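You operate a simulated robot arm through the tools that you are given. There is no shell and no other tool. Be economical: measure what you need, move in short steps, check, and stop when the job is done.

The job below is to be done with a simulated two-armed robot. You get a single attempt, and the scene is never put back.

Task
Open the repair shoe, lift out the heel block and dust the toe.
Fine: Draw the strap right open, draw the block, which grips the heel, into the parts tray, rub the dust off with the buffing pad and put the pad on the green mat. The other hand holds the shoe still. Drop, tip and break nothing, tools too, and nip no finger. What is to be rubbed or washed off counts as gone when no trace of it is left.

The check looks at the end state, three seconds after you hand in, the way a careful person would. Anything else that was tipped, shoved, dropped, spilled or broken makes it a failure.

Robot
Two 7-joint arms with two-finger parallel grippers on one trunk, on a base that drives. Base frame: it is fixed to the floor where the robot stands at the start and does not move with it; the origin is under the middle of the robot, x ahead of it, y to its left, z up; the surface under the hand at the start is at about z = 0.85. Readings come in m, rad, newtons and seconds.
The left shoulder is at the start at [0.07, 0.163, 1.145], the right one opposite. With the tool pointing down near the work surface each hand reaches from about 0.4 to 0.88 m from the robot's upright axis, wherever it stands, measured 20 degrees to its own side. Places, roughly: green mat top [0.5, 0.4, 0.9]; shoe heel [0.5, 0.1, 0.9]; something [0.5, 0, 0.9]; tray [0.5, -0.4, 0.9]. Payload 3.43 kg a hand.
Tool frame (each hand has its own): the origin (TCP) lies between the finger pads and is the grasp point; the fingertips stand 0.034 m ahead of it; z points along the fingers, y is the line along which they close. The gripper opens to 0.128 m. The fingers are 0.024 m wide and 0.012 m thick; the gripper's body (0.048 by 0.13 m) begins 0.096 m behind the TCP.
Orientation is that of the tool frame in the base frame, as [roll, pitch, yaw] about the fixed x, y, z axes, in that order (R = Rz(yaw) Ry(pitch) Rx(roll)). With the fingers straight down and closing along the base's y, the tool's x points along the base's -x, its y along +y and its z along -z.

Tools
- The arms move only by the tool send_rows. It takes "left_plan", "right_plan" or both (then of equal length, played together; a hand with none holds still); each is a list of rows, each an object of numbers (a shift or turn left out is 0, a gripper value left out holds the last): "dx", "dy", "dz": the shift along the tool's x, y, z in m; "wx", "wy", "wz": the turn, a rotation vector about the tool's x, y, z in rad; "grip": the opening, from 0 (shut) to 1 (fully open). In form: [{"dx": .., "dy": .., "dz": .., "wx": .., "wy": .., "wz": .., "grip": ..}, ...]. A call has 1 to 12 rows; each row shifts and turns the commanded pose from where the row before left it, along the tool's axes as they then stand. Rows are played at 5 a second. More than 0.05 m and 0.15 rad between two rows, or a gripper value outside its range, and nothing of the call is played. A pose out of reach is approached as far as the arm can. The call stops where the force on the tool passes 40 N (or 10 N more than at its start, if that is more) or the arm is blocked; 0.2 s more then pass. The fingers move at their own pace (about 0.153 m/s each) and stop on an object; they squeeze with about 24 N. The grip force told is the motor's: it shows also when the fingers shut on nothing. Time passes only in rows, and 0.2 s behind the last, so rows that do not move let the fingers close. It gives the time, the measured TCP pose, the force on the tool (base axes), the opening and the grip force at its end, in the units of the frame above (readings bear some noise), with the torque about the TCP (base axes, N m) and any sound that the robot's microphone picked up.
- Cameras (640 x 400 px; columns grow to the right, rows downward): "scene" is now at [0.146, 0.0361, 1.3889]; the picture's right is [0.19, -0.98, -0.00], its down [-0.47, -0.09, -0.88] and it looks along [0.86, 0.16, -0.48] (base axes); focal length 214 px, centre (320, 200). "left" rides on the left gripper at [0.076, 0.011, -0.16] in its tool frame; the picture's right is [-0.15, 0.99, 0.00], its down [-0.88, -0.13, -0.46] and it looks along [-0.45, -0.07, 0.89] (tool axes); focal length 234 px, centre (320, 200). "right" rides on the right gripper at [0.076, -0.011, -0.16] in its tool frame; the picture's right is [0.15, 0.99, 0.00], its down [-0.88, 0.13, -0.46] and it looks along [-0.45, 0.07, 0.89] (tool axes); focal length 234 px, centre (320, 200). There is no depth. A picture from a camera that has moved, and an enlarged one, comes with that camera's place and axes in the base frame and with its lens. The place of the scene camera against the robot may be out by one fixed shift of up to 0.025 m in any direction.
- snapshot(camera): a new picture of that camera. No time passes.
- slide_trunk(by): slides the trunk up (or, below 0, down) by that many m; the arms and the scene camera ride with it, the base frame stays. It gives what a move gives, with no picture.
- drive_base(legs): drives the robot by 1 to 6 legs, each [ahead, left, turn to the left] in m, m and rad, along the robot's own axes; the way and the turn of a leg run together, so that a leg with both is an arc; at most 1.5 m and 3.142 rad a leg. The arms and the cameras ride along, it lands a little off, and it stops where it bumps. It gives what a move gives.
- pan_tilt(pan, tilt): turns the head with the scene camera to pan (to the left, within 1.501 rad either way) and tilt (down, from -0.506 to 1.204), counted from straight ahead of the robot. It gives what a move gives.
- close_up(camera, box): a new picture of the part [left, top, right, bottom] of that camera's present view, enlarged. No time passes.
- hand_in(): hands the job in; it is judged then, once.

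Go step by step. Nothing tells you exact positions but the pictures and the camera data: compare them with the known pose of the tool, close in by small moves and look again before you grip or let go. The budget is 120 turns and 108 pictures, counting those below and the enlarged ones. Unless the task says otherwise, let go and move clear before handing in, and close with one line.

The tools are called after "Emit:" as name(argument=value, ...) on one line, values as JSON. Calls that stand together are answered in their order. send_rows: Moves the arms, as the interface text tells. Its arguments: {"type":"object","properties":{"left_plan":{"type":"array","items":{"type":"object","properties":{"dx":{"type":"number"},"dy":{"type":"number"},"dz":{"type":"number"},"wx":{"type":"number"},"wy":{"type":"number"},"wz":{"type":"number"},"grip":{"type":"number"}}}},"right_plan":{"type":"array","items":{"type":"object","properties":{"dx":{"type":"number"},"dy":{"type":"number"},"dz":{"type":"number"},"wx":{"type":"number"},"wy":{"type":"number"},"wz":{"type":"number"},"grip":{"type":"number"}}}}},"required":[]} The other tools are called the same way: slide_trunk (by) slides the trunk up or down; drive_base (legs) drives the base; pan_tilt (pan, tilt) turns the head that bears the scene camera; snapshot (camera) takes a picture; close_up (camera, box) takes an enlarged picture of a part of a camera's view; hand_in () hands the job in.

At the start:

```text
time_s: 0.0
left_tool_pos: [0.693, 0.2643, 1.2719]
left_ee_rot: [-3.141, 0.0, -3.141]
left_wrist_force: [0.2, 0.0, -0.1]
left_torque: [-0.01, -0.02, 0.01]
left_opening: 0.1279
left_gripper_force: 0.1
right_tool_pos: [0.5051, -0.2506, 1.284]
right_ee_rot: [3.139, 0.001, 3.139]
right_wrist_force: [1.2, 0.7, 1.0]
right_torque: [-0.04, -0.03, -0.03]
right_opening: 0.128
right_gripper_force: 0.1
trunk travel left (down, up): [-0.625, 0.315]
robot x, y, heading: [0.0021, 0.0006, 0.003]
head pan, tilt: [0.188, 0.496]
```

scene: 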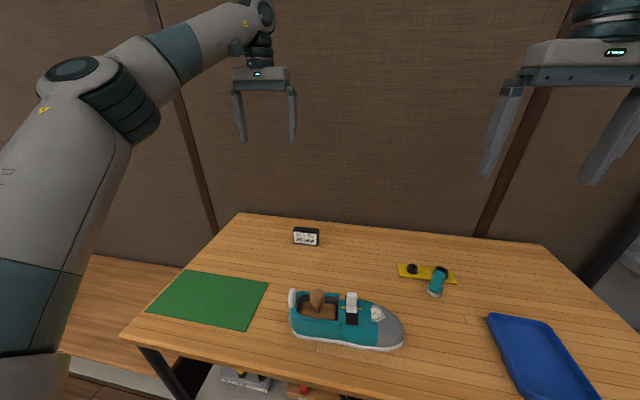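
right: 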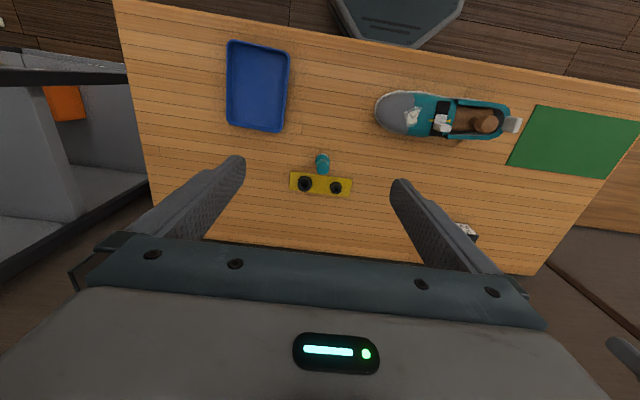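
left: 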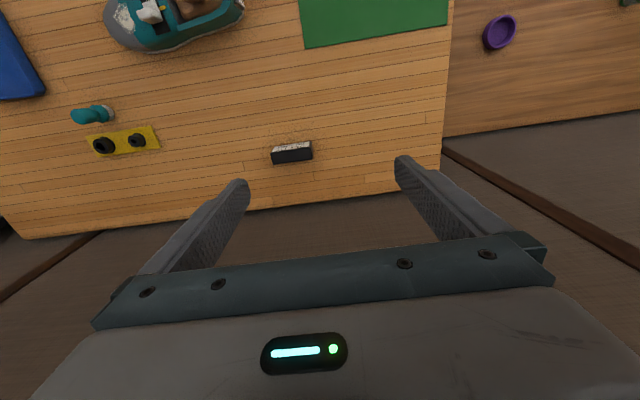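

I see the shoe with its heel at the left and toe at the right, the mat at left, the tray at right, and a few small items behind. I'll enlarge the key parts first.

Emit:
close_up(camera="scene", box=[270, 270, 430, 370])

Emit:
close_up(camera="right", box=[360, 70, 540, 182])

Emit:
close_up(camera="scene", box=[280, 215, 480, 340])

```text
4.00 times, centred on (350, 320) of scene
camera zoom: at [0.146, 0.0361, 1.3889], right [0.19, -0.98, 0.0], down [-0.47, -0.09, -0.88], along [0.86, 0.16, -0.48], focal length 858 px, centre (200, -280)
```

zoom: 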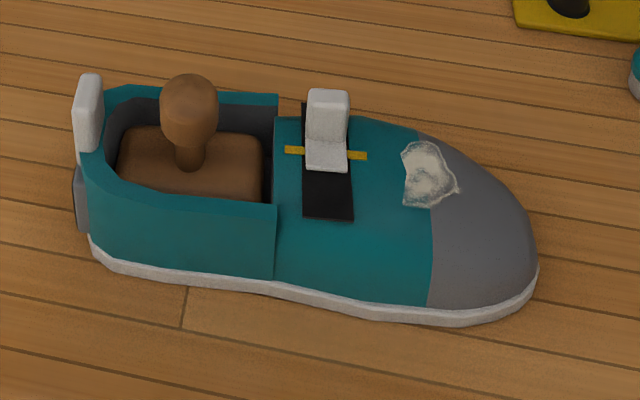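

```text
3.56 times, centred on (450, 126) of right
camera zoom: at [0.4289, -0.2619, 1.4435], right [-0.14, 0.99, 0.0], down [0.88, 0.13, 0.46], along [0.45, 0.07, -0.89], focal length 833 px, centre (-142, 463)
```

zoom: 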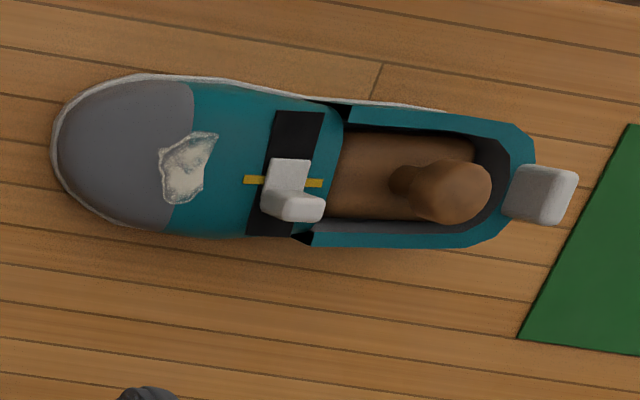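

```text
3.20 times, centred on (380, 278) of scene
camera zoom: at [0.146, 0.0361, 1.3889], right [0.19, -0.98, 0.0], down [-0.47, -0.09, -0.88], along [0.86, 0.16, -0.48], focal length 686 px, centre (128, -48)
```

zoom: 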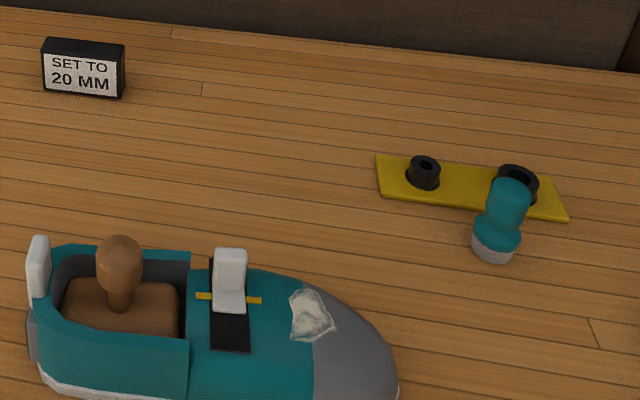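

The strap is a white tab on a black band near the shoe's middle, and the heel block is the brown piece with a knob. The buffing pad looks like the teal-handled tool with the white base. I'll bring the right hand over the shoe for a close look.

Emit:
send_rows(right_plan=[{"dx": 0.012, "dy": 0.035, "dz": 0.028}, {"dx": 0.012, "dy": 0.035, "dz": 0.028}, {"dx": 0.012, "dy": 0.035, "dz": 0.028}, {"dx": 0.012, "dy": 0.035, "dz": 0.028}, {"dx": 0.012, "dy": 0.035, "dz": 0.028}, {"dx": 0.012, "dy": 0.035, "dz": 0.028}, {"dx": 0.012, "dy": 0.035, "dz": 0.028}])

Emit:
snapshot(camera="right")

Emit:
close_up(camera="scene", box=[320, 280, 400, 330])

```text
time_s: 1.6
left_tool_pos: [0.6951, 0.2659, 1.272]
left_ee_rot: [-3.138, -0.001, -3.141]
left_wrist_force: [0.0, 0.0, 0.1]
left_torque: [-0.03, 0.04, 0.01]
left_opening: 0.128
left_gripper_force: 0.2
right_tool_pos: [0.4204, -0.0035, 1.0879]
right_ee_rot: [3.139, -0.001, 3.14]
right_wrist_force: [0.7, 0.5, -0.5]
right_torque: [-0.07, -0.01, 0.01]
right_opening: 0.1279
right_gripper_force: 0.0
trunk travel left (down, up): [-0.625, 0.315]
robot x, y, heading: [0.0007, -0.0018, -0.005]
head pan, tilt: [0.188, 0.496]
```

```text
101 pictures are left
camera right: at [0.3452, -0.016, 1.2477], right [-0.14, 0.99, 0.0], down [0.88, 0.13, 0.46], along [0.45, 0.07, -0.89], focal length 234 px, centre (320, 200)
```

right: 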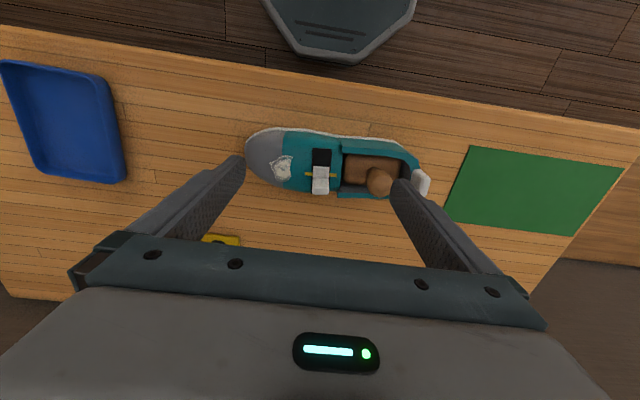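

```text
8.00 times, centred on (360, 305) of scene
camera zoom: at [0.1466, 0.0378, 1.3889], right [0.19, -0.98, 0.0], down [-0.47, -0.09, -0.88], along [0.86, 0.16, -0.48], focal length 1716 px, centre (0, -640)
```

zoom: 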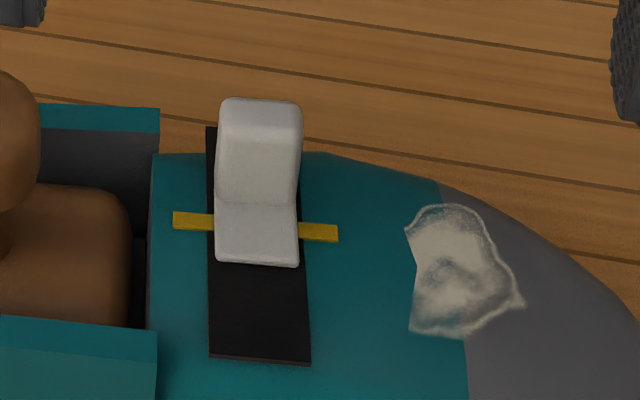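

The tab sits on a black track with a yellow cross mark, and its track seems to run toward the robot. I'll enlarge this view.

Emit:
close_up(camera="right", box=[240, 115, 400, 215])

Emit:
close_up(camera="right", box=[295, 135, 359, 175])

```text
4.00 times, centred on (320, 165) of right
camera zoom: at [0.3452, -0.016, 1.2477], right [-0.14, 0.99, 0.0], down [0.88, 0.13, 0.46], along [0.45, 0.07, -0.89], focal length 937 px, centre (320, 340)
```

zoom: 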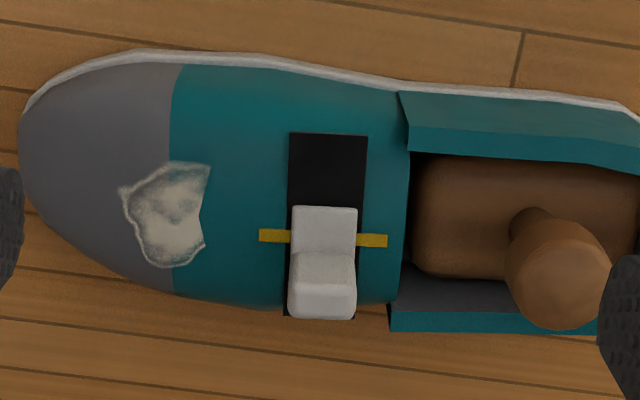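

```text
10.00 times, centred on (327, 155) of right
camera zoom: at [0.3452, -0.016, 1.2477], right [-0.14, 0.99, 0.0], down [0.88, 0.13, 0.46], along [0.45, 0.07, -0.89], focal length 2342 px, centre (250, 650)
```

zoom: 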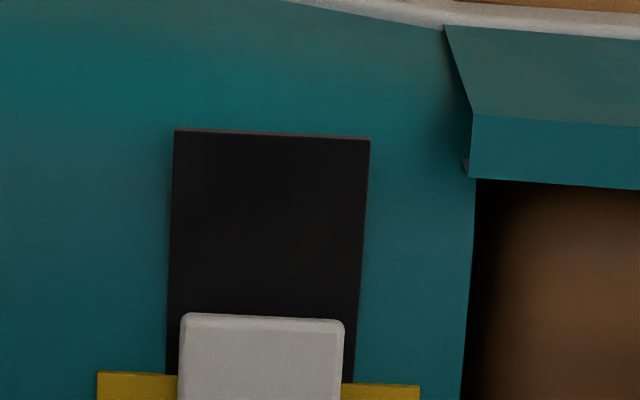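

Triangulated from two right-hand views: strap fin top at about (0.481, 0.007, 0.946), knob at (0.454, 0.082, 0.958), heel tab at (0.452, 0.147, 0.935), toe at (0.47, -0.125). I'll draw the right hand back and bring the left hand over the heel tab, which I mean to hold.

Emit:
send_rows(left_plan=[{"dx": 0.04, "dy": -0.008, "dz": 0.015}, {"dx": 0.04, "dy": -0.008, "dz": 0.015}, {"dx": 0.04, "dy": -0.008, "dz": 0.015}, {"dx": 0.04, "dy": -0.008, "dz": 0.015}, {"dx": 0.04, "dy": -0.008, "dz": 0.015}, {"dx": 0.04, "dy": -0.008, "dz": 0.015}], right_plan=[{"dy": -0.04, "dz": -0.005}, {"dy": -0.04, "dz": -0.005}, {"dy": -0.04, "dz": -0.005}, {"dy": -0.04, "dz": -0.005}, {"dy": -0.04, "dz": -0.005}, {"dy": -0.02, "dz": -0.005}])

Emit:
send_rows(left_plan=[{"wz": 0.1428, "dz": 0.003}, {"wz": 0.1428, "dz": 0.003}, {"wz": 0.1428, "dz": 0.003}, {"wz": 0.1428, "dz": 0.003}, {"wz": 0.1428, "dz": 0.003}, {"wz": 0.1428, "dz": 0.003}, {"wz": 0.1428, "dz": 0.003}, {"wz": 0.1428, "dz": 0.003}, {"wz": 0.1428, "dz": 0.003}, {"wz": 0.1428, "dz": 0.003}, {"wz": 0.1428, "dz": 0.003}, {"dx": 0.0}])

Emit:
snapshot(camera="left")

```text
time_s: 3.0
left_tool_pos: [0.4516, 0.2167, 1.1828]
left_ee_rot: [3.14, -0.001, -3.141]
left_wrist_force: [-0.6, 0.5, 0.8]
left_torque: [-0.01, -0.04, -0.01]
left_opening: 0.1279
left_gripper_force: 0.0
right_tool_pos: [0.421, -0.2243, 1.1182]
right_ee_rot: [-3.141, 0.002, -3.141]
right_wrist_force: [-0.4, 0.3, 0.5]
right_torque: [-0.03, 0.01, 0.02]
right_opening: 0.1279
right_gripper_force: 0.1
trunk travel left (down, up): [-0.625, 0.315]
robot x, y, heading: [0.0004, 0.0003, 0.003]
head pan, tilt: [0.188, 0.496]
```

```text
time_s: 5.6
left_tool_pos: [0.4082, 0.1834, 1.1386]
left_ee_rot: [-3.139, 0.001, 1.575]
left_wrist_force: [0.1, -0.5, 1.2]
left_torque: [-0.01, 0.03, 0.01]
left_opening: 0.1277
left_gripper_force: 0.1
left hand out of reach, approached as far as the arm can: row 10, 11
right_tool_pos: [0.4216, -0.2231, 1.1178]
right_ee_rot: [3.141, -0.001, 3.14]
right_wrist_force: [0.1, 0.0, -0.2]
right_torque: [-0.03, -0.01, 0.02]
right_opening: 0.1278
right_gripper_force: 0.1
trunk travel left (down, up): [-0.625, 0.315]
robot x, y, heading: [-0.0018, 0.0007, 0.002]
head pan, tilt: [0.188, 0.496]
```

```text
97 pictures are left
camera left: at [0.4171, 0.2602, 1.2996], right [0.99, -0.14, 0.0], down [-0.13, -0.88, 0.46], along [-0.06, -0.45, -0.89], focal length 234 px, centre (320, 200)
```

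left: 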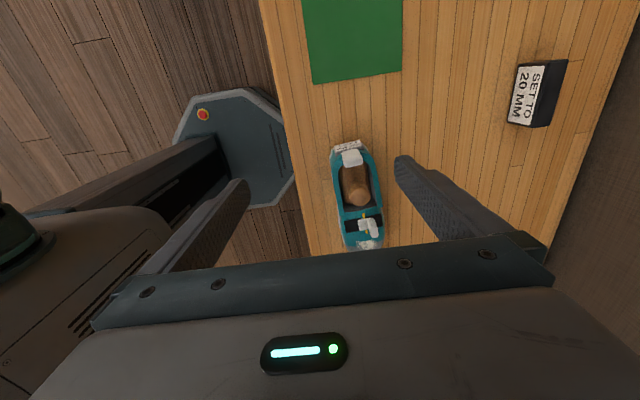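

The left wrist is near its inner reach limit, so I'll back the base off about 0.12 m. I'll also enlarge the heel, where there is a label.

Emit:
close_up(camera="left", box=[320, 130, 400, 180])

Emit:
drive_base(legs=[[-0.12, 0, 0]])

```text
8.00 times, centred on (360, 155) of left
camera zoom: at [0.4171, 0.2602, 1.2996], right [0.99, -0.14, 0.0], down [-0.13, -0.88, 0.46], along [-0.06, -0.45, -0.89], focal length 1873 px, centre (0, 560)
```

zoom: 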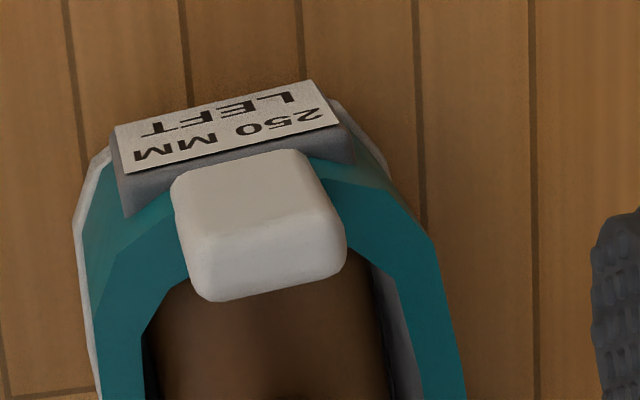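

```text
time_s: 6.8
left_tool_pos: [0.2898, 0.181, 1.1398]
left_ee_rot: [-3.142, 0.002, 1.573]
left_wrist_force: [0.3, -0.4, -1.0]
left_torque: [0.04, -0.02, 0.01]
left_opening: 0.1282
left_gripper_force: 0.0
right_tool_pos: [0.3025, -0.2246, 1.117]
right_ee_rot: [3.14, 0.0, 3.14]
right_wrist_force: [-0.6, 0.8, 0.0]
right_torque: [0.03, 0.0, 0.0]
right_opening: 0.1282
right_gripper_force: 0.1
trunk travel left (down, up): [-0.625, 0.315]
robot x, y, heading: [-0.1202, -0.0012, -0.001]
head pan, tilt: [0.188, 0.496]
```

Now I'll move the left hand over the heel tab, slightly yawed to match the shoe, and look again.

Emit:
send_rows(left_plan=[{"dy": 0.04, "dx": 0.003, "dz": 0.02}, {"dy": 0.04, "dx": 0.003, "dz": 0.02}, {"dy": 0.04, "dx": 0.003, "dz": 0.02}, {"dy": 0.04, "dx": 0.003, "dz": 0.02}, {"wz": -0.066}], right_plan=[{"dx": -0.03}, {"dx": -0.03}, {"dx": -0.03}, {"dx": -0.03}, {}])

Emit:
snapshot(camera="left")

Emit:
snapshot(camera="scene")

```text
time_s: 8.0
left_tool_pos: [0.3296, 0.127, 1.0521]
left_ee_rot: [3.141, -0.001, 1.642]
left_wrist_force: [-0.1, 1.0, -0.5]
left_torque: [0.01, -0.05, -0.01]
left_opening: 0.1281
left_gripper_force: 0.1
left hand out of reach, approached as far as the arm can: row 1, 2, 3, 4
right_tool_pos: [0.4214, -0.2252, 1.1182]
right_ee_rot: [3.14, 0.001, 3.141]
right_wrist_force: [-0.7, 0.4, 1.0]
right_torque: [-0.01, -0.04, 0.02]
right_opening: 0.128
right_gripper_force: 0.1
trunk travel left (down, up): [-0.625, 0.315]
robot x, y, heading: [-0.1181, -0.0012, -0.003]
head pan, tilt: [0.188, 0.496]
```

```text
95 pictures are left
camera left: at [0.3343, 0.204, 1.2136], right [1.0, -0.08, 0.0], down [-0.07, -0.89, 0.46], along [-0.03, -0.45, -0.89], focal length 234 px, centre (320, 200)
```

left: 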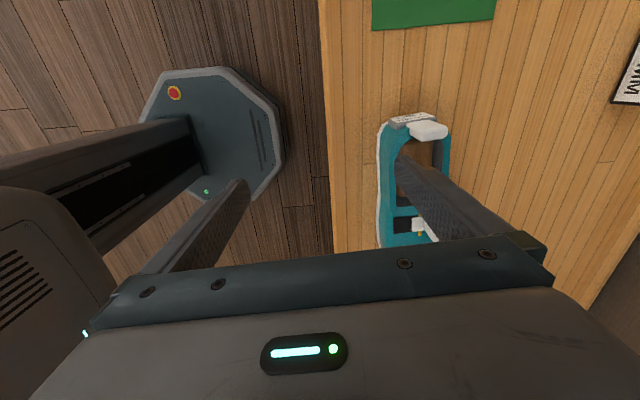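

```text
94 pictures are left
camera scene: at [0.026, 0.0361, 1.3891], right [0.19, -0.98, 0.0], down [-0.47, -0.09, -0.88], along [0.86, 0.16, -0.48], focal length 214 px, centre (320, 200)
```

scene: 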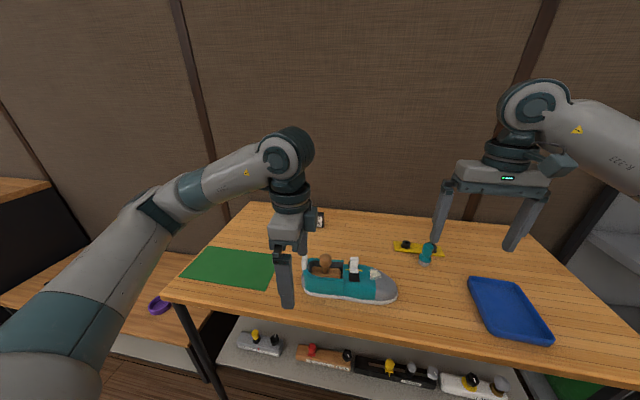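

The left arm lagged short of the target; I'll try stepping it further out to see whether reach loosens there.

Emit:
send_rows(left_plan=[{"dy": 0.03, "dx": 0.015}, {"dy": 0.03, "dx": 0.015}, {"dy": 0.03, "dx": 0.015}, {"dy": 0.03, "dx": 0.015}, {}])

```text
time_s: 9.2
left_tool_pos: [0.3452, 0.137, 1.0532]
left_ee_rot: [3.139, -0.001, 1.642]
left_wrist_force: [0.0, -0.6, -0.5]
left_torque: [0.01, -0.02, -0.01]
left_opening: 0.1279
left_gripper_force: 0.2
left hand out of reach, approached as far as the arm can: row 1, 2, 3, 4
right_tool_pos: [0.4226, -0.224, 1.1178]
right_ee_rot: [3.14, 0.0, 3.14]
right_wrist_force: [-0.3, 0.2, -0.5]
right_torque: [0.01, -0.02, 0.01]
right_opening: 0.128
right_gripper_force: 0.1
trunk travel left (down, up): [-0.625, 0.315]
robot x, y, heading: [-0.1209, -0.0014, 0.0]
head pan, tilt: [0.188, 0.496]
```

The wrist seems to be at a joint limit, so I'll turn it back some, move out, then see how much yaw is available there.

Emit:
send_rows(left_plan=[{"wz": -0.14}, {"wz": -0.14}, {"wz": -0.14}, {"wz": -0.14}, {"dy": 0.04, "dx": -0.01}, {"dy": 0.04, "dx": -0.01}, {"dy": 0.03}, {}])

```text
time_s: 11.0
left_tool_pos: [0.447, 0.1852, 1.053]
left_ee_rot: [3.141, 0.0, 2.198]
left_wrist_force: [-0.2, 0.2, 0.8]
left_torque: [0.06, -0.03, -0.01]
left_opening: 0.1283
left_gripper_force: 0.1
right_tool_pos: [0.4225, -0.2255, 1.1173]
right_ee_rot: [3.141, -0.001, 3.139]
right_wrist_force: [0.8, 1.1, 0.6]
right_torque: [0.03, 0.01, 0.01]
right_opening: 0.128
right_gripper_force: 0.1
trunk travel left (down, up): [-0.625, 0.315]
robot x, y, heading: [-0.1167, -0.0024, 0.001]
head pan, tilt: [0.188, 0.496]
```

Emit:
send_rows(left_plan=[{"wz": 0.14}, {"wz": 0.14}, {"wz": 0.14}, {"wz": 0.14}, {}])

Emit:
snapshot(camera="left")

```text
time_s: 12.2
left_tool_pos: [0.3484, 0.1311, 1.0532]
left_ee_rot: [3.14, -0.001, 1.643]
left_wrist_force: [-0.3, 0.5, 0.7]
left_torque: [-0.02, 0.0, 0.01]
left_opening: 0.1281
left_gripper_force: 0.0
left hand out of reach, approached as far as the arm can: row 2, 3, 4
right_tool_pos: [0.4231, -0.224, 1.1184]
right_ee_rot: [3.14, 0.001, 3.14]
right_wrist_force: [0.2, -0.4, 0.3]
right_torque: [0.0, 0.01, 0.01]
right_opening: 0.128
right_gripper_force: 0.0
trunk travel left (down, up): [-0.625, 0.315]
robot x, y, heading: [-0.1177, 0.0042, 0.002]
head pan, tilt: [0.188, 0.496]
```

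```text
93 pictures are left
camera left: at [0.3531, 0.2087, 1.2137], right [1.0, -0.08, 0.0], down [-0.07, -0.89, 0.46], along [-0.03, -0.45, -0.89], focal length 234 px, centre (320, 200)
```

left: 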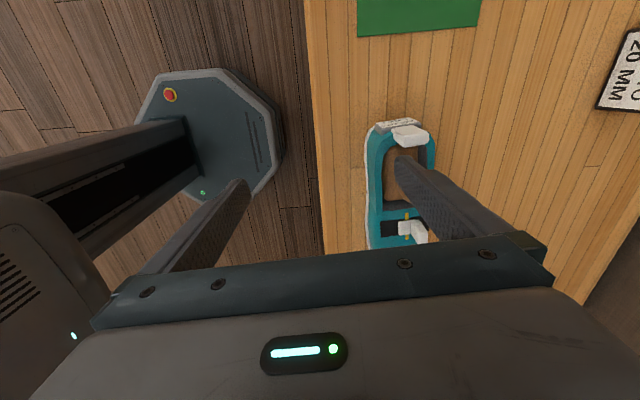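

The yaw limit on this side is about 60°, so I'll try turning the left wrist the opposite way, which is symmetric for gripping.

Emit:
send_rows(left_plan=[{"wz": -0.15, "dz": -0.01}, {"wz": -0.15, "dz": -0.01}, {"wz": -0.15, "dz": -0.01}, {"wz": -0.15, "dz": -0.01}, {"wz": -0.15, "dz": -0.01}, {"wz": -0.15}, {"wz": -0.15}, {"wz": -0.15}, {"wz": -0.15}, {"wz": -0.15}])

Emit:
send_rows(left_plan=[{"dx": -0.05}, {"dx": -0.05}, {"wz": -0.15}, {"wz": -0.15}, {"wz": -0.15}, {"wz": -0.15}, {"wz": -0.15}, {"wz": -0.15}, {"wz": -0.15}, {"wz": -0.15}, {"wz": -0.15}, {"wz": -0.15}])

```text
time_s: 14.4
left_tool_pos: [0.3481, 0.1312, 1.1033]
left_ee_rot: [-3.14, 0.001, 3.141]
left_wrist_force: [0.1, 0.5, 0.1]
left_torque: [0.0, 0.03, 0.03]
left_opening: 0.128
left_gripper_force: 0.1
right_tool_pos: [0.4214, -0.2251, 1.1177]
right_ee_rot: [3.14, 0.0, 3.138]
right_wrist_force: [-0.3, 0.7, 0.5]
right_torque: [0.0, 0.0, -0.02]
right_opening: 0.1281
right_gripper_force: 0.0
trunk travel left (down, up): [-0.625, 0.315]
robot x, y, heading: [-0.1151, 0.0028, -0.002]
head pan, tilt: [0.188, 0.496]
```

```text
time_s: 17.0
left_tool_pos: [0.4493, 0.1296, 1.1035]
left_ee_rot: [3.141, 0.0, -1.642]
left_wrist_force: [-0.7, 0.5, 0.2]
left_torque: [0.01, -0.02, 0.04]
left_opening: 0.128
left_gripper_force: 0.1
right_tool_pos: [0.4227, -0.224, 1.1166]
right_ee_rot: [3.14, -0.001, 3.139]
right_wrist_force: [0.2, 0.9, -0.8]
right_torque: [0.01, -0.02, 0.0]
right_opening: 0.1279
right_gripper_force: 0.0
trunk travel left (down, up): [-0.625, 0.315]
robot x, y, heading: [-0.1183, -0.0005, -0.003]
head pan, tilt: [0.188, 0.496]
```

That orientation works. I'll align to the shoe's yaw and look.

Emit:
send_rows(left_plan=[{"wz": -0.137, "dx": -0.02}, {}])

Emit:
snapshot(camera="left")

Emit:
close_up(camera="scene", box=[260, 220, 420, 320])

```text
time_s: 17.6
left_tool_pos: [0.4511, 0.1498, 1.1019]
left_ee_rot: [-3.141, 0.001, -1.507]
left_wrist_force: [-0.8, 0.8, 0.4]
left_torque: [0.0, 0.01, -0.05]
left_opening: 0.128
left_gripper_force: 0.0
right_tool_pos: [0.422, -0.2253, 1.1172]
right_ee_rot: [3.137, 0.002, 3.14]
right_wrist_force: [0.0, -0.5, -0.1]
right_torque: [-0.02, 0.0, 0.0]
right_opening: 0.128
right_gripper_force: 0.0
trunk travel left (down, up): [-0.625, 0.315]
robot x, y, heading: [-0.1186, -0.0031, 0.002]
head pan, tilt: [0.188, 0.496]
```

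```text
92 pictures are left
camera left: at [0.443, 0.0742, 1.2638], right [-1.0, 0.08, 0.0], down [0.07, 0.89, 0.46], along [0.04, 0.45, -0.89], focal length 234 px, centre (320, 200)
```

left: 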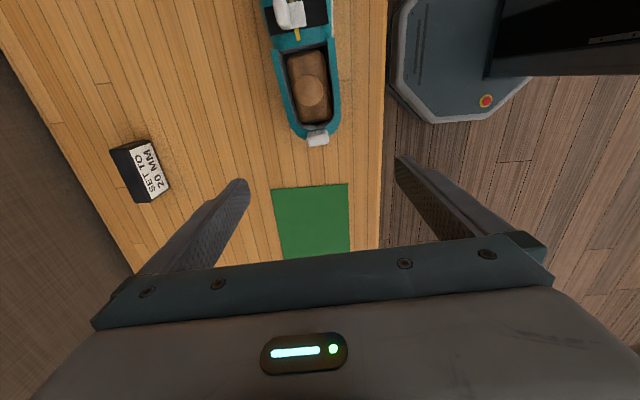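

```text
4.00 times, centred on (340, 270) of scene
camera zoom: at [0.0277, 0.0351, 1.3889], right [0.19, -0.98, 0.0], down [-0.47, -0.09, -0.88], along [0.86, 0.16, -0.48], focal length 858 px, centre (240, -80)
```

zoom: 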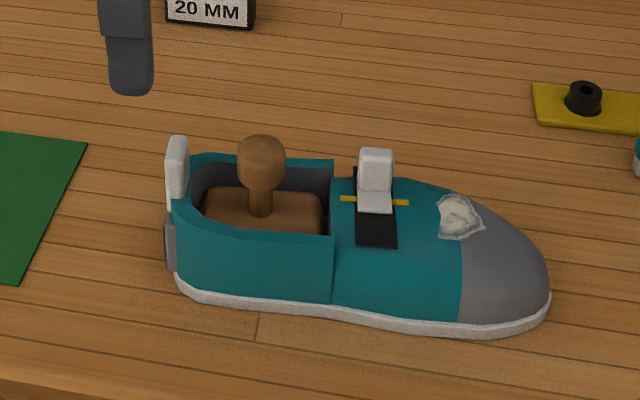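

The tab is centred under the left hand. I'll lean the left hand a little outward to leave room for the right hand, and come down to just above the tab.

Emit:
send_rows(left_plan=[{"dx": 0.007, "dz": 0.03, "grip": 0.6}, {"dz": 0.03}, {"dz": 0.03}, {"wy": 0.125}, {"wy": 0.125}, {}])

Emit:
close_up(camera="scene", box=[260, 200, 420, 300])

Emit:
snapshot(camera="left")

```text
time_s: 19.0
left_tool_pos: [0.4518, 0.1419, 1.0125]
left_ee_rot: [-3.141, -0.252, -1.508]
left_wrist_force: [1.2, -0.2, 0.6]
left_torque: [0.01, -0.01, -0.01]
left_opening: 0.0769
left_gripper_force: 0.1
right_tool_pos: [0.4226, -0.2262, 1.1177]
right_ee_rot: [3.139, 0.0, 3.137]
right_wrist_force: [-1.5, 0.5, -0.2]
right_torque: [-0.01, 0.01, 0.01]
right_opening: 0.1282
right_gripper_force: 0.2
trunk travel left (down, up): [-0.625, 0.315]
robot x, y, heading: [-0.1185, -0.0033, 0.005]
head pan, tilt: [0.188, 0.496]
```

```text
4.00 times, centred on (340, 250) of scene
camera zoom: at [0.0277, 0.0351, 1.3889], right [0.19, -0.98, 0.0], down [-0.47, -0.09, -0.88], along [0.86, 0.16, -0.48], focal length 858 px, centre (240, 0)
```

zoom: 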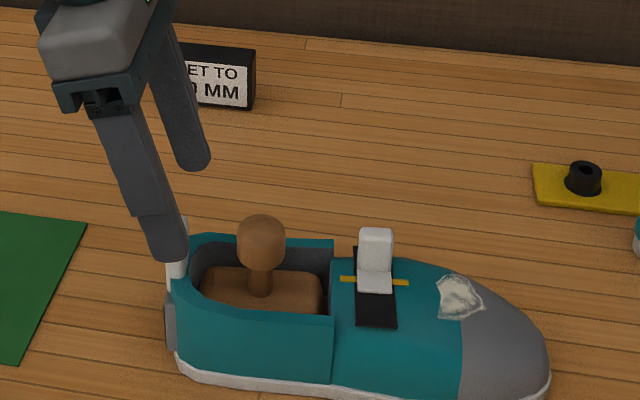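

```text
89 pictures are left
camera left: at [0.4408, 0.1092, 1.1872], right [-1.0, 0.08, -0.04], down [0.07, 0.97, 0.22], along [0.05, 0.22, -0.97], focal length 234 px, centre (320, 200)
```

left: 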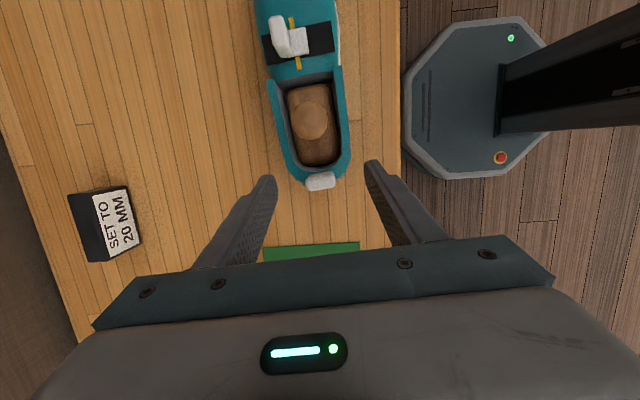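

The tab is centred between the left fingers. I'll lower the fingers around it, watching the force.

Emit:
send_rows(left_plan=[{"dx": -0.008, "dz": 0.018}, {"dx": -0.008, "dz": 0.018}, {}])

Emit:
close_up(camera="scene", box=[280, 230, 360, 280])

Emit:
close_up(camera="left", box=[240, 120, 400, 220])

```text
time_s: 19.8
left_tool_pos: [0.4503, 0.1504, 0.9738]
left_ee_rot: [-3.14, -0.248, -1.509]
left_wrist_force: [-0.4, -0.3, 0.1]
left_torque: [-0.05, 0.0, -0.02]
left_opening: 0.0767
left_gripper_force: 0.0
right_tool_pos: [0.4229, -0.2265, 1.1163]
right_ee_rot: [3.14, -0.001, 3.141]
right_wrist_force: [-0.1, -0.1, 0.0]
right_torque: [0.01, -0.01, 0.01]
right_opening: 0.1281
right_gripper_force: 0.1
trunk travel left (down, up): [-0.625, 0.315]
robot x, y, heading: [-0.1171, -0.0003, -0.006]
head pan, tilt: [0.188, 0.496]
```

```text
8.00 times, centred on (320, 255) of scene
camera zoom: at [0.0273, 0.0359, 1.389], right [0.19, -0.98, 0.0], down [-0.47, -0.09, -0.88], along [0.86, 0.16, -0.48], focal length 1716 px, centre (320, -240)
```

zoom: 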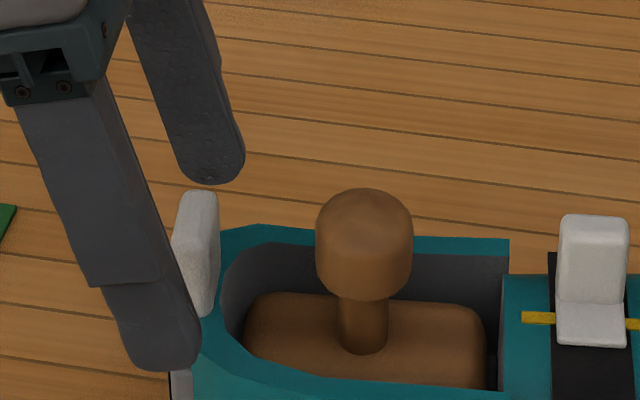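

```text
4.00 times, centred on (320, 170) of left
camera zoom: at [0.4397, 0.1164, 1.1484], right [-1.0, 0.08, -0.04], down [0.07, 0.97, 0.22], along [0.05, 0.22, -0.97], focal length 937 px, centre (320, 320)
```

zoom: 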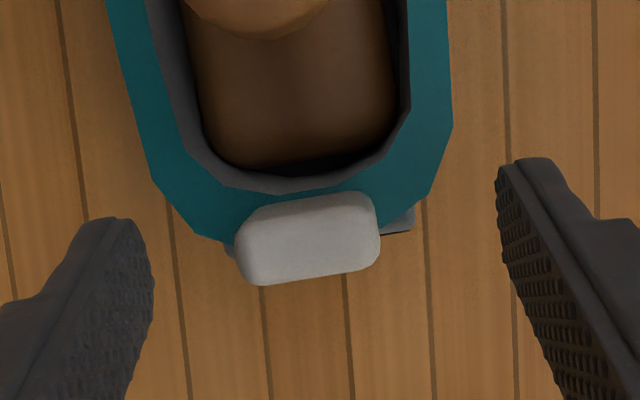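

The tab stands about 4 cm above the rim, and the fingers lie on either side of it. I'll raise 4 mm to clear the rim and close gently.

Emit:
send_rows(left_plan=[{"dz": -0.004, "grip": 0.45}, {"grip": 0.36}, {"grip": 0.32}, {"grip": 0.28}, {"grip": 0.25}, {"grip": 0.22}, {}])

Emit:
close_up(camera="left", box=[240, 120, 400, 220])

```text
time_s: 21.4
left_tool_pos: [0.4506, 0.1511, 0.9784]
left_ee_rot: [3.141, -0.25, -1.506]
left_wrist_force: [0.1, 0.1, 0.8]
left_torque: [0.01, 0.01, 0.18]
left_opening: 0.0298
left_gripper_force: 24.4
right_tool_pos: [0.4215, -0.2249, 1.1183]
right_ee_rot: [3.14, 0.0, 3.141]
right_wrist_force: [0.3, -0.1, 0.5]
right_torque: [-0.01, -0.01, 0.02]
right_opening: 0.1282
right_gripper_force: 0.1
trunk travel left (down, up): [-0.625, 0.315]
robot x, y, heading: [-0.117, 0.0036, -0.004]
head pan, tilt: [0.188, 0.496]
```

```text
4.00 times, centred on (320, 170) of left
camera zoom: at [0.4398, 0.1176, 1.1522], right [-1.0, 0.08, -0.04], down [0.07, 0.97, 0.22], along [0.05, 0.22, -0.97], focal length 937 px, centre (320, 320)
```

zoom: 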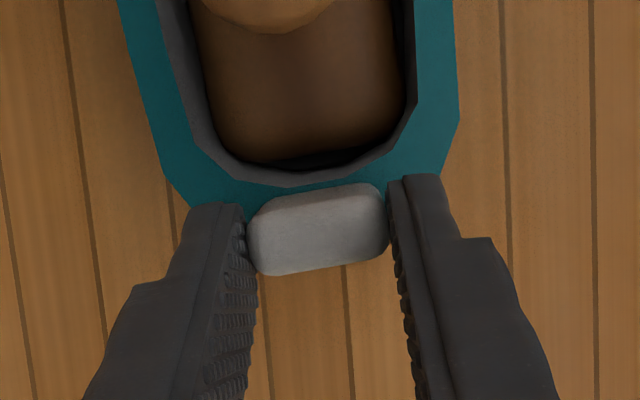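

The heel tab is gripped firmly with no shove. Now the right hand goes above the strap fin, gripper part closed.

Emit:
send_rows(right_plan=[{"dx": -0.011, "dy": 0.046, "dz": 0.006, "grip": 0.4}, {"dx": -0.011, "dy": 0.046, "dz": 0.006}, {"dx": -0.011, "dy": 0.046, "dz": 0.006}, {"dx": -0.011, "dy": 0.046, "dz": 0.012}, {"dx": -0.012, "dy": 0.046, "dz": 0.012}, {"wz": -0.07, "dz": 0.01}, {}], left_plan=[{"grip": 0.15}, {}, {}, {}, {}, {}, {}])

Emit:
close_up(camera="right", box=[240, 100, 400, 200])

Emit:
close_up(camera="scene", box=[280, 210, 400, 285])

```text
time_s: 23.0
left_tool_pos: [0.4502, 0.1513, 0.9783]
left_ee_rot: [3.141, -0.252, -1.507]
left_wrist_force: [0.3, -1.0, 1.9]
left_torque: [0.14, 0.01, 0.08]
left_opening: 0.0296
left_gripper_force: 23.8
right_tool_pos: [0.4791, 0.0051, 1.0656]
right_ee_rot: [3.138, -0.001, -3.072]
right_wrist_force: [-0.3, -0.6, -0.5]
right_torque: [-0.05, 0.03, 0.02]
right_opening: 0.0512
right_gripper_force: 0.1
trunk travel left (down, up): [-0.625, 0.315]
robot x, y, heading: [-0.1202, 0.0006, -0.004]
head pan, tilt: [0.188, 0.496]
```

```text
4.00 times, centred on (320, 150) of right
camera zoom: at [0.404, -0.0117, 1.2254], right [-0.21, 0.98, 0.0], down [0.87, 0.19, 0.46], along [0.45, 0.1, -0.89], focal length 937 px, centre (320, 400)
```

zoom: 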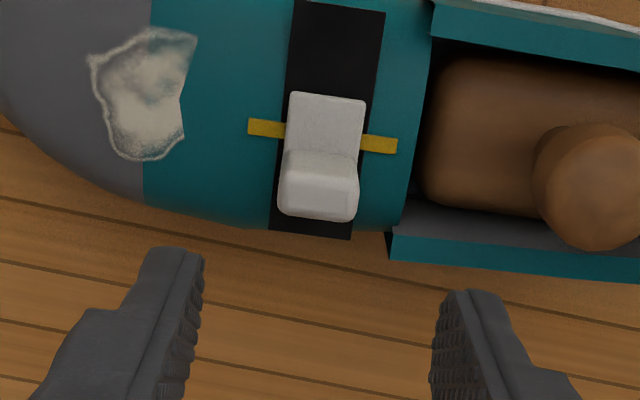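

```text
5.33 times, centred on (340, 248) of scene
camera zoom: at [0.0274, 0.0361, 1.389], right [0.19, -0.98, 0.0], down [-0.47, -0.09, -0.88], along [0.86, 0.16, -0.48], focal length 1144 px, centre (213, -53)
```

zoom: 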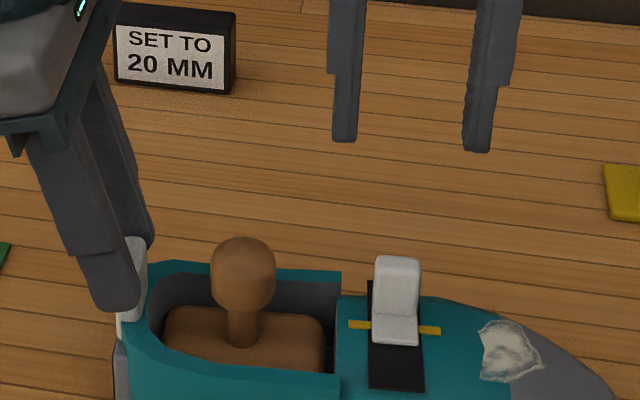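

The fin top is at about (0.477, 0.005, 0.955), right under the hand. I'll descend around it with the fingers open about 5 cm.

Emit:
send_rows(right_plan=[{"dz": 0.035}, {"dz": 0.035}, {"dz": 0.025, "dx": 0.002}, {}])

Emit:
close_up(camera="right", box=[240, 100, 400, 200])

Emit:
close_up(camera="scene", box=[280, 210, 400, 285])

```text
time_s: 24.0
left_tool_pos: [0.4506, 0.1514, 0.9774]
left_ee_rot: [3.141, -0.251, -1.507]
left_wrist_force: [-1.0, 0.3, 0.9]
left_torque: [0.36, 0.13, 0.01]
left_opening: 0.0295
left_gripper_force: 24.6
right_tool_pos: [0.4776, 0.0063, 0.9704]
right_ee_rot: [3.141, -0.001, -3.073]
right_wrist_force: [-0.7, 0.3, 1.0]
right_torque: [-0.01, -0.01, 0.0]
right_opening: 0.0512
right_gripper_force: 0.0
trunk travel left (down, up): [-0.625, 0.315]
robot x, y, heading: [-0.1143, 0.0001, -0.003]
head pan, tilt: [0.188, 0.496]
```

```text
4.00 times, centred on (320, 150) of right
camera zoom: at [0.4018, -0.0117, 1.1301], right [-0.21, 0.98, 0.0], down [0.87, 0.19, 0.46], along [0.45, 0.1, -0.89], focal length 937 px, centre (320, 400)
```

zoom: 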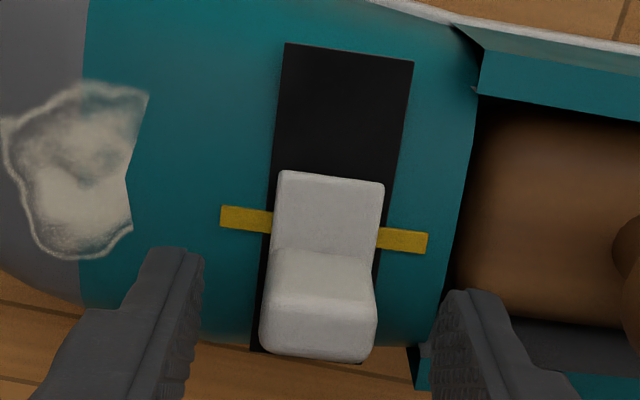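

```text
5.33 times, centred on (340, 248) of scene
camera zoom: at [0.0272, 0.036, 1.389], right [0.19, -0.98, 0.0], down [-0.47, -0.09, -0.88], along [0.86, 0.16, -0.48], focal length 1144 px, centre (213, -53)
```

zoom: 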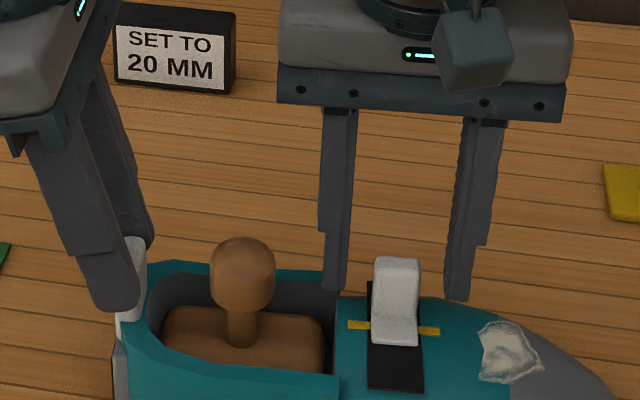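

The fin lies between the fingers. I'll close onto it gently.

Emit:
send_rows(right_plan=[{"dx": 0.003, "dz": 0.003, "grip": 0.34}, {"grip": 0.3}, {"grip": 0.26}, {"grip": 0.23}, {"grip": 0.2}, {"grip": 0.17}, {"grip": 0.14}, {"grip": 0.11}, {}])

Emit:
close_up(camera="right", box=[240, 100, 400, 200])

```text
time_s: 26.0
left_tool_pos: [0.4496, 0.1519, 0.9787]
left_ee_rot: [-3.141, -0.25, -1.508]
left_wrist_force: [1.1, 5.4, 0.8]
left_torque: [-0.13, 0.03, 0.12]
left_opening: 0.0297
left_gripper_force: 23.6
right_tool_pos: [0.4753, 0.0048, 0.967]
right_ee_rot: [3.139, 0.0, -3.076]
right_wrist_force: [0.7, -5.8, 0.3]
right_torque: [-0.18, -0.07, 0.07]
right_opening: 0.023
right_gripper_force: 24.1
trunk travel left (down, up): [-0.625, 0.315]
robot x, y, heading: [-0.1111, -0.0011, -0.005]
head pan, tilt: [0.188, 0.496]
```

```text
4.00 times, centred on (320, 150) of right
camera zoom: at [0.3993, -0.0125, 1.1276], right [-0.21, 0.98, 0.0], down [0.87, 0.19, 0.46], along [0.45, 0.1, -0.89], focal length 937 px, centre (320, 400)
```

zoom: 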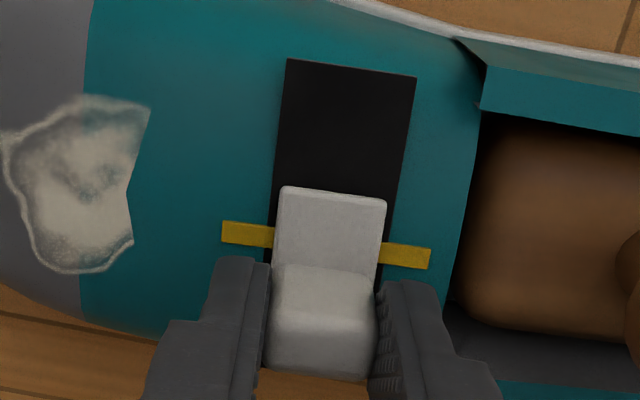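

The fin is held. Now I'll draw it toward the robot along the track in small steps and watch the force.

Emit:
send_rows(right_plan=[{"dx": 0.003}, {"dx": 0.003}, {"dx": 0.003}, {}])

Emit:
close_up(camera="right", box=[240, 100, 400, 200])

```text
time_s: 27.0
left_tool_pos: [0.4492, 0.1524, 0.9784]
left_ee_rot: [-3.141, -0.249, -1.508]
left_wrist_force: [0.3, 5.9, 1.2]
left_torque: [0.27, -0.05, 0.11]
left_opening: 0.0297
left_gripper_force: 24.2
right_tool_pos: [0.465, 0.0035, 0.9694]
right_ee_rot: [3.141, -0.001, -3.074]
right_wrist_force: [1.0, -5.1, 0.6]
right_torque: [-0.2, 0.02, 0.03]
right_opening: 0.0228
right_gripper_force: 23.8
trunk travel left (down, up): [-0.625, 0.315]
robot x, y, heading: [-0.1191, 0.0017, -0.004]
head pan, tilt: [0.188, 0.496]
```

```text
4.00 times, centred on (320, 150) of right
camera zoom: at [0.39, -0.0133, 1.1276], right [-0.21, 0.98, 0.0], down [0.87, 0.19, 0.46], along [0.45, 0.1, -0.89], focal length 937 px, centre (320, 400)
```

zoom: 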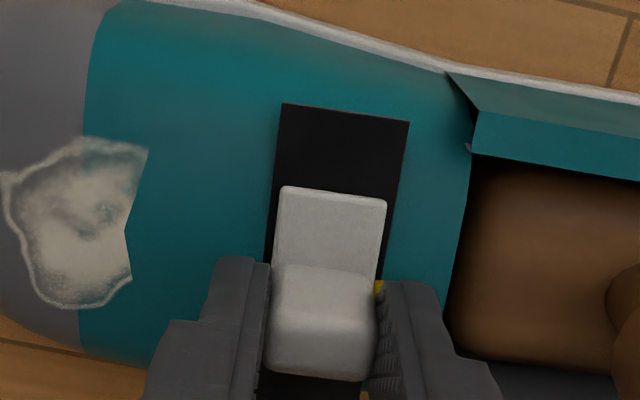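

The strap slides freely. I'll keep drawing it toward the end.

Emit:
send_rows(right_plan=[{"dx": 0.003}, {"dx": 0.003}, {"dx": 0.003}, {"dx": 0.003}, {}])

Emit:
close_up(camera="right", box=[240, 100, 400, 200])

```text
time_s: 28.2
left_tool_pos: [0.4505, 0.151, 0.9768]
left_ee_rot: [-3.141, -0.25, -1.507]
left_wrist_force: [0.6, 5.3, 1.2]
left_torque: [0.21, -0.04, 0.17]
left_opening: 0.0299
left_gripper_force: 24.2
right_tool_pos: [0.4534, 0.003, 0.9675]
right_ee_rot: [3.14, -0.001, -3.073]
right_wrist_force: [0.1, -6.0, 2.1]
right_torque: [-0.18, -0.07, 0.02]
right_opening: 0.023
right_gripper_force: 24.2
trunk travel left (down, up): [-0.625, 0.315]
robot x, y, heading: [-0.1205, -0.0038, -0.0]
head pan, tilt: [0.188, 0.496]
```

```text
4.00 times, centred on (320, 150) of right
camera zoom: at [0.3783, -0.0141, 1.1275], right [-0.21, 0.98, 0.0], down [0.87, 0.19, 0.46], along [0.45, 0.1, -0.89], focal length 937 px, centre (320, 400)
```

zoom: 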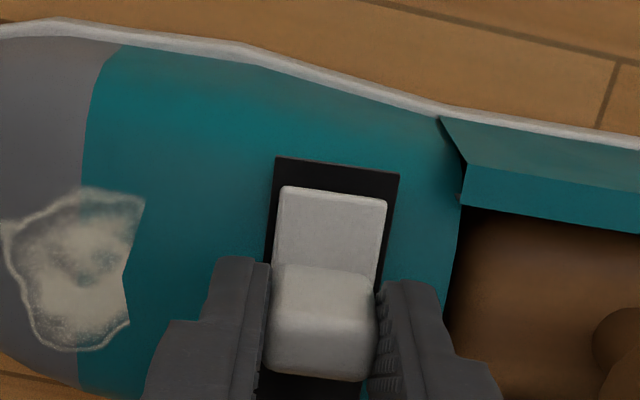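

Emit:
send_rows(right_plan=[{"dx": 0.002}, {"dx": 0.002}, {"dx": 0.002}, {}])

Emit:
close_up(camera="right", box=[240, 100, 400, 200])

```text
time_s: 29.2
left_tool_pos: [0.4499, 0.151, 0.9772]
left_ee_rot: [3.141, -0.249, -1.508]
left_wrist_force: [1.5, 7.2, -0.4]
left_torque: [-0.03, -0.04, 0.12]
left_opening: 0.0298
left_gripper_force: 23.5
right_tool_pos: [0.4482, 0.0031, 0.968]
right_ee_rot: [3.14, 0.0, -3.074]
right_wrist_force: [0.8, -8.0, 5.1]
right_torque: [-0.23, -0.01, 0.01]
right_opening: 0.0229
right_gripper_force: 24.3
trunk travel left (down, up): [-0.625, 0.315]
robot x, y, heading: [-0.118, -0.0024, -0.004]
head pan, tilt: [0.188, 0.496]
```

```text
4.00 times, centred on (320, 150) of right
camera zoom: at [0.3722, -0.0145, 1.1275], right [-0.21, 0.98, 0.0], down [0.87, 0.19, 0.46], along [0.45, 0.1, -0.89], focal length 937 px, centre (320, 400)
```

zoom: 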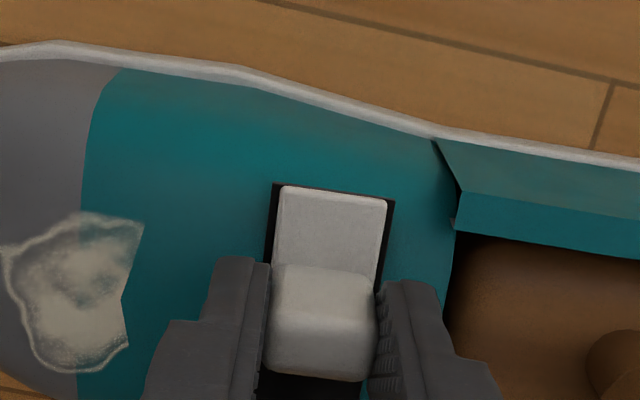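

The tab is nearly at the track's end; a few more small steps to find the stop.

Emit:
send_rows(right_plan=[{"dx": 0.0015}, {"dx": 0.0015}, {"dx": 0.0015}, {}])

Emit:
close_up(camera="right", box=[240, 100, 400, 200])

```text
time_s: 30.2
left_tool_pos: [0.4512, 0.1508, 0.9787]
left_ee_rot: [-3.141, -0.249, -1.507]
left_wrist_force: [0.5, 8.3, 0.1]
left_torque: [0.06, -0.03, 0.18]
left_opening: 0.03
left_gripper_force: 23.7
right_tool_pos: [0.4431, 0.0026, 0.9678]
right_ee_rot: [-3.141, 0.001, -3.076]
right_wrist_force: [0.9, -9.6, 5.5]
right_torque: [-0.31, -0.04, 0.04]
right_opening: 0.0229
right_gripper_force: 24.4
trunk travel left (down, up): [-0.625, 0.315]
robot x, y, heading: [-0.1214, -0.002, -0.005]
head pan, tilt: [0.188, 0.496]
```

```text
4.00 times, centred on (320, 150) of right
camera zoom: at [0.3677, -0.0148, 1.1274], right [-0.21, 0.98, 0.0], down [0.87, 0.19, 0.46], along [0.45, 0.1, -0.89], focal length 937 px, centre (320, 400)
```

zoom: 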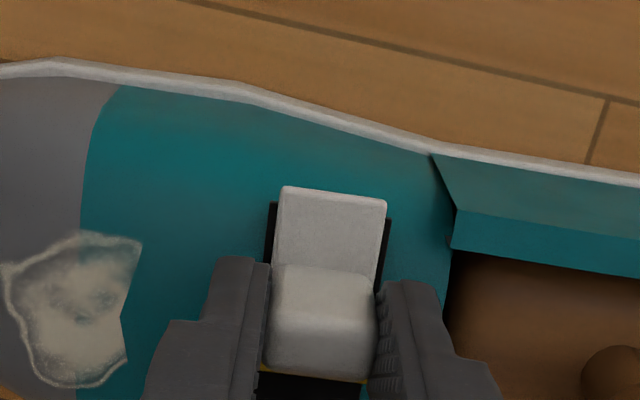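

No stop yet, and a slight sideways load is building up, so I'll ease toward −y while continuing.

Emit:
send_rows(right_plan=[{"dx": 0.0015, "dy": -0.0005}, {"dx": 0.0015, "dy": -0.0005}, {"dx": 0.0015, "dy": -0.0005}, {}])

Emit:
close_up(camera="right", box=[240, 100, 400, 200])

Emit:
close_up(camera="scene", box=[280, 210, 400, 285])

```text
time_s: 31.2
left_tool_pos: [0.4498, 0.1518, 0.9787]
left_ee_rot: [3.142, -0.252, -1.509]
left_wrist_force: [2.3, 0.0, -0.4]
left_torque: [0.58, 0.0, 0.15]
left_opening: 0.0297
left_gripper_force: 23.7
right_tool_pos: [0.4383, 0.0033, 0.9681]
right_ee_rot: [3.137, 0.0, -3.072]
right_wrist_force: [-0.9, 2.4, 6.6]
right_torque: [-0.01, -0.07, 0.05]
right_opening: 0.023
right_gripper_force: 23.6
trunk travel left (down, up): [-0.625, 0.315]
robot x, y, heading: [-0.1171, -0.0019, -0.002]
head pan, tilt: [0.188, 0.496]
```

```text
4.00 times, centred on (320, 150) of right
camera zoom: at [0.3629, -0.0156, 1.1274], right [-0.21, 0.98, 0.0], down [0.87, 0.19, 0.46], along [0.45, 0.1, -0.89], focal length 937 px, centre (320, 400)
```

zoom: 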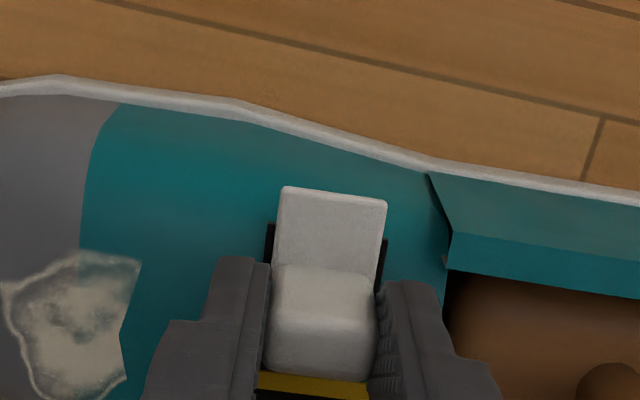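

```text
5.33 times, centred on (340, 248) of scene
camera zoom: at [0.0274, 0.0366, 1.3889], right [0.19, -0.98, 0.0], down [-0.47, -0.09, -0.88], along [0.86, 0.16, -0.48], focal length 1144 px, centre (213, -53)
```

zoom: 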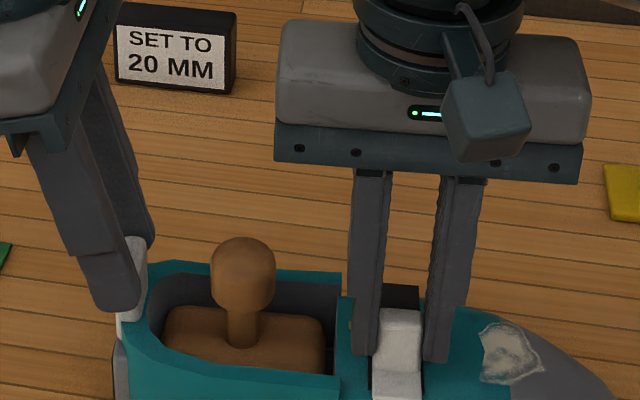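

Side load is gone. I'll keep drawing in small steps until I feel a stop.

Emit:
send_rows(right_plan=[{"dx": 0.0015, "dy": -0.0001}, {"dx": 0.0015, "dy": -0.0001}, {"dx": 0.0015, "dy": -0.0001}, {"dx": 0.0015}, {}])

Emit:
close_up(camera="right", box=[240, 100, 400, 200])

```text
time_s: 32.4
left_tool_pos: [0.4493, 0.1496, 0.9781]
left_ee_rot: [-3.141, -0.251, -1.511]
left_wrist_force: [-7.1, -16.3, -0.2]
left_torque: [-0.63, 0.15, -0.3]
left_opening: 0.0299
left_gripper_force: 23.9
right_tool_pos: [0.4324, 0.0003, 0.9681]
right_ee_rot: [3.138, 0.001, -3.073]
right_wrist_force: [9.1, 14.9, 2.1]
right_torque: [0.12, -0.24, -0.39]
right_opening: 0.0228
right_gripper_force: 23.5
trunk travel left (down, up): [-0.625, 0.315]
robot x, y, heading: [-0.1203, 0.0011, 0.002]
head pan, tilt: [0.188, 0.496]
```

```text
4.00 times, centred on (320, 150) of right
camera zoom: at [0.3574, -0.017, 1.1273], right [-0.21, 0.98, 0.0], down [0.87, 0.19, 0.46], along [0.45, 0.1, -0.89], focal length 937 px, centre (320, 400)
```

zoom: 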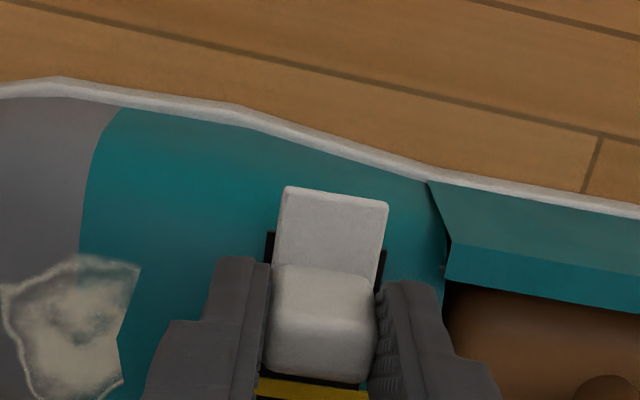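

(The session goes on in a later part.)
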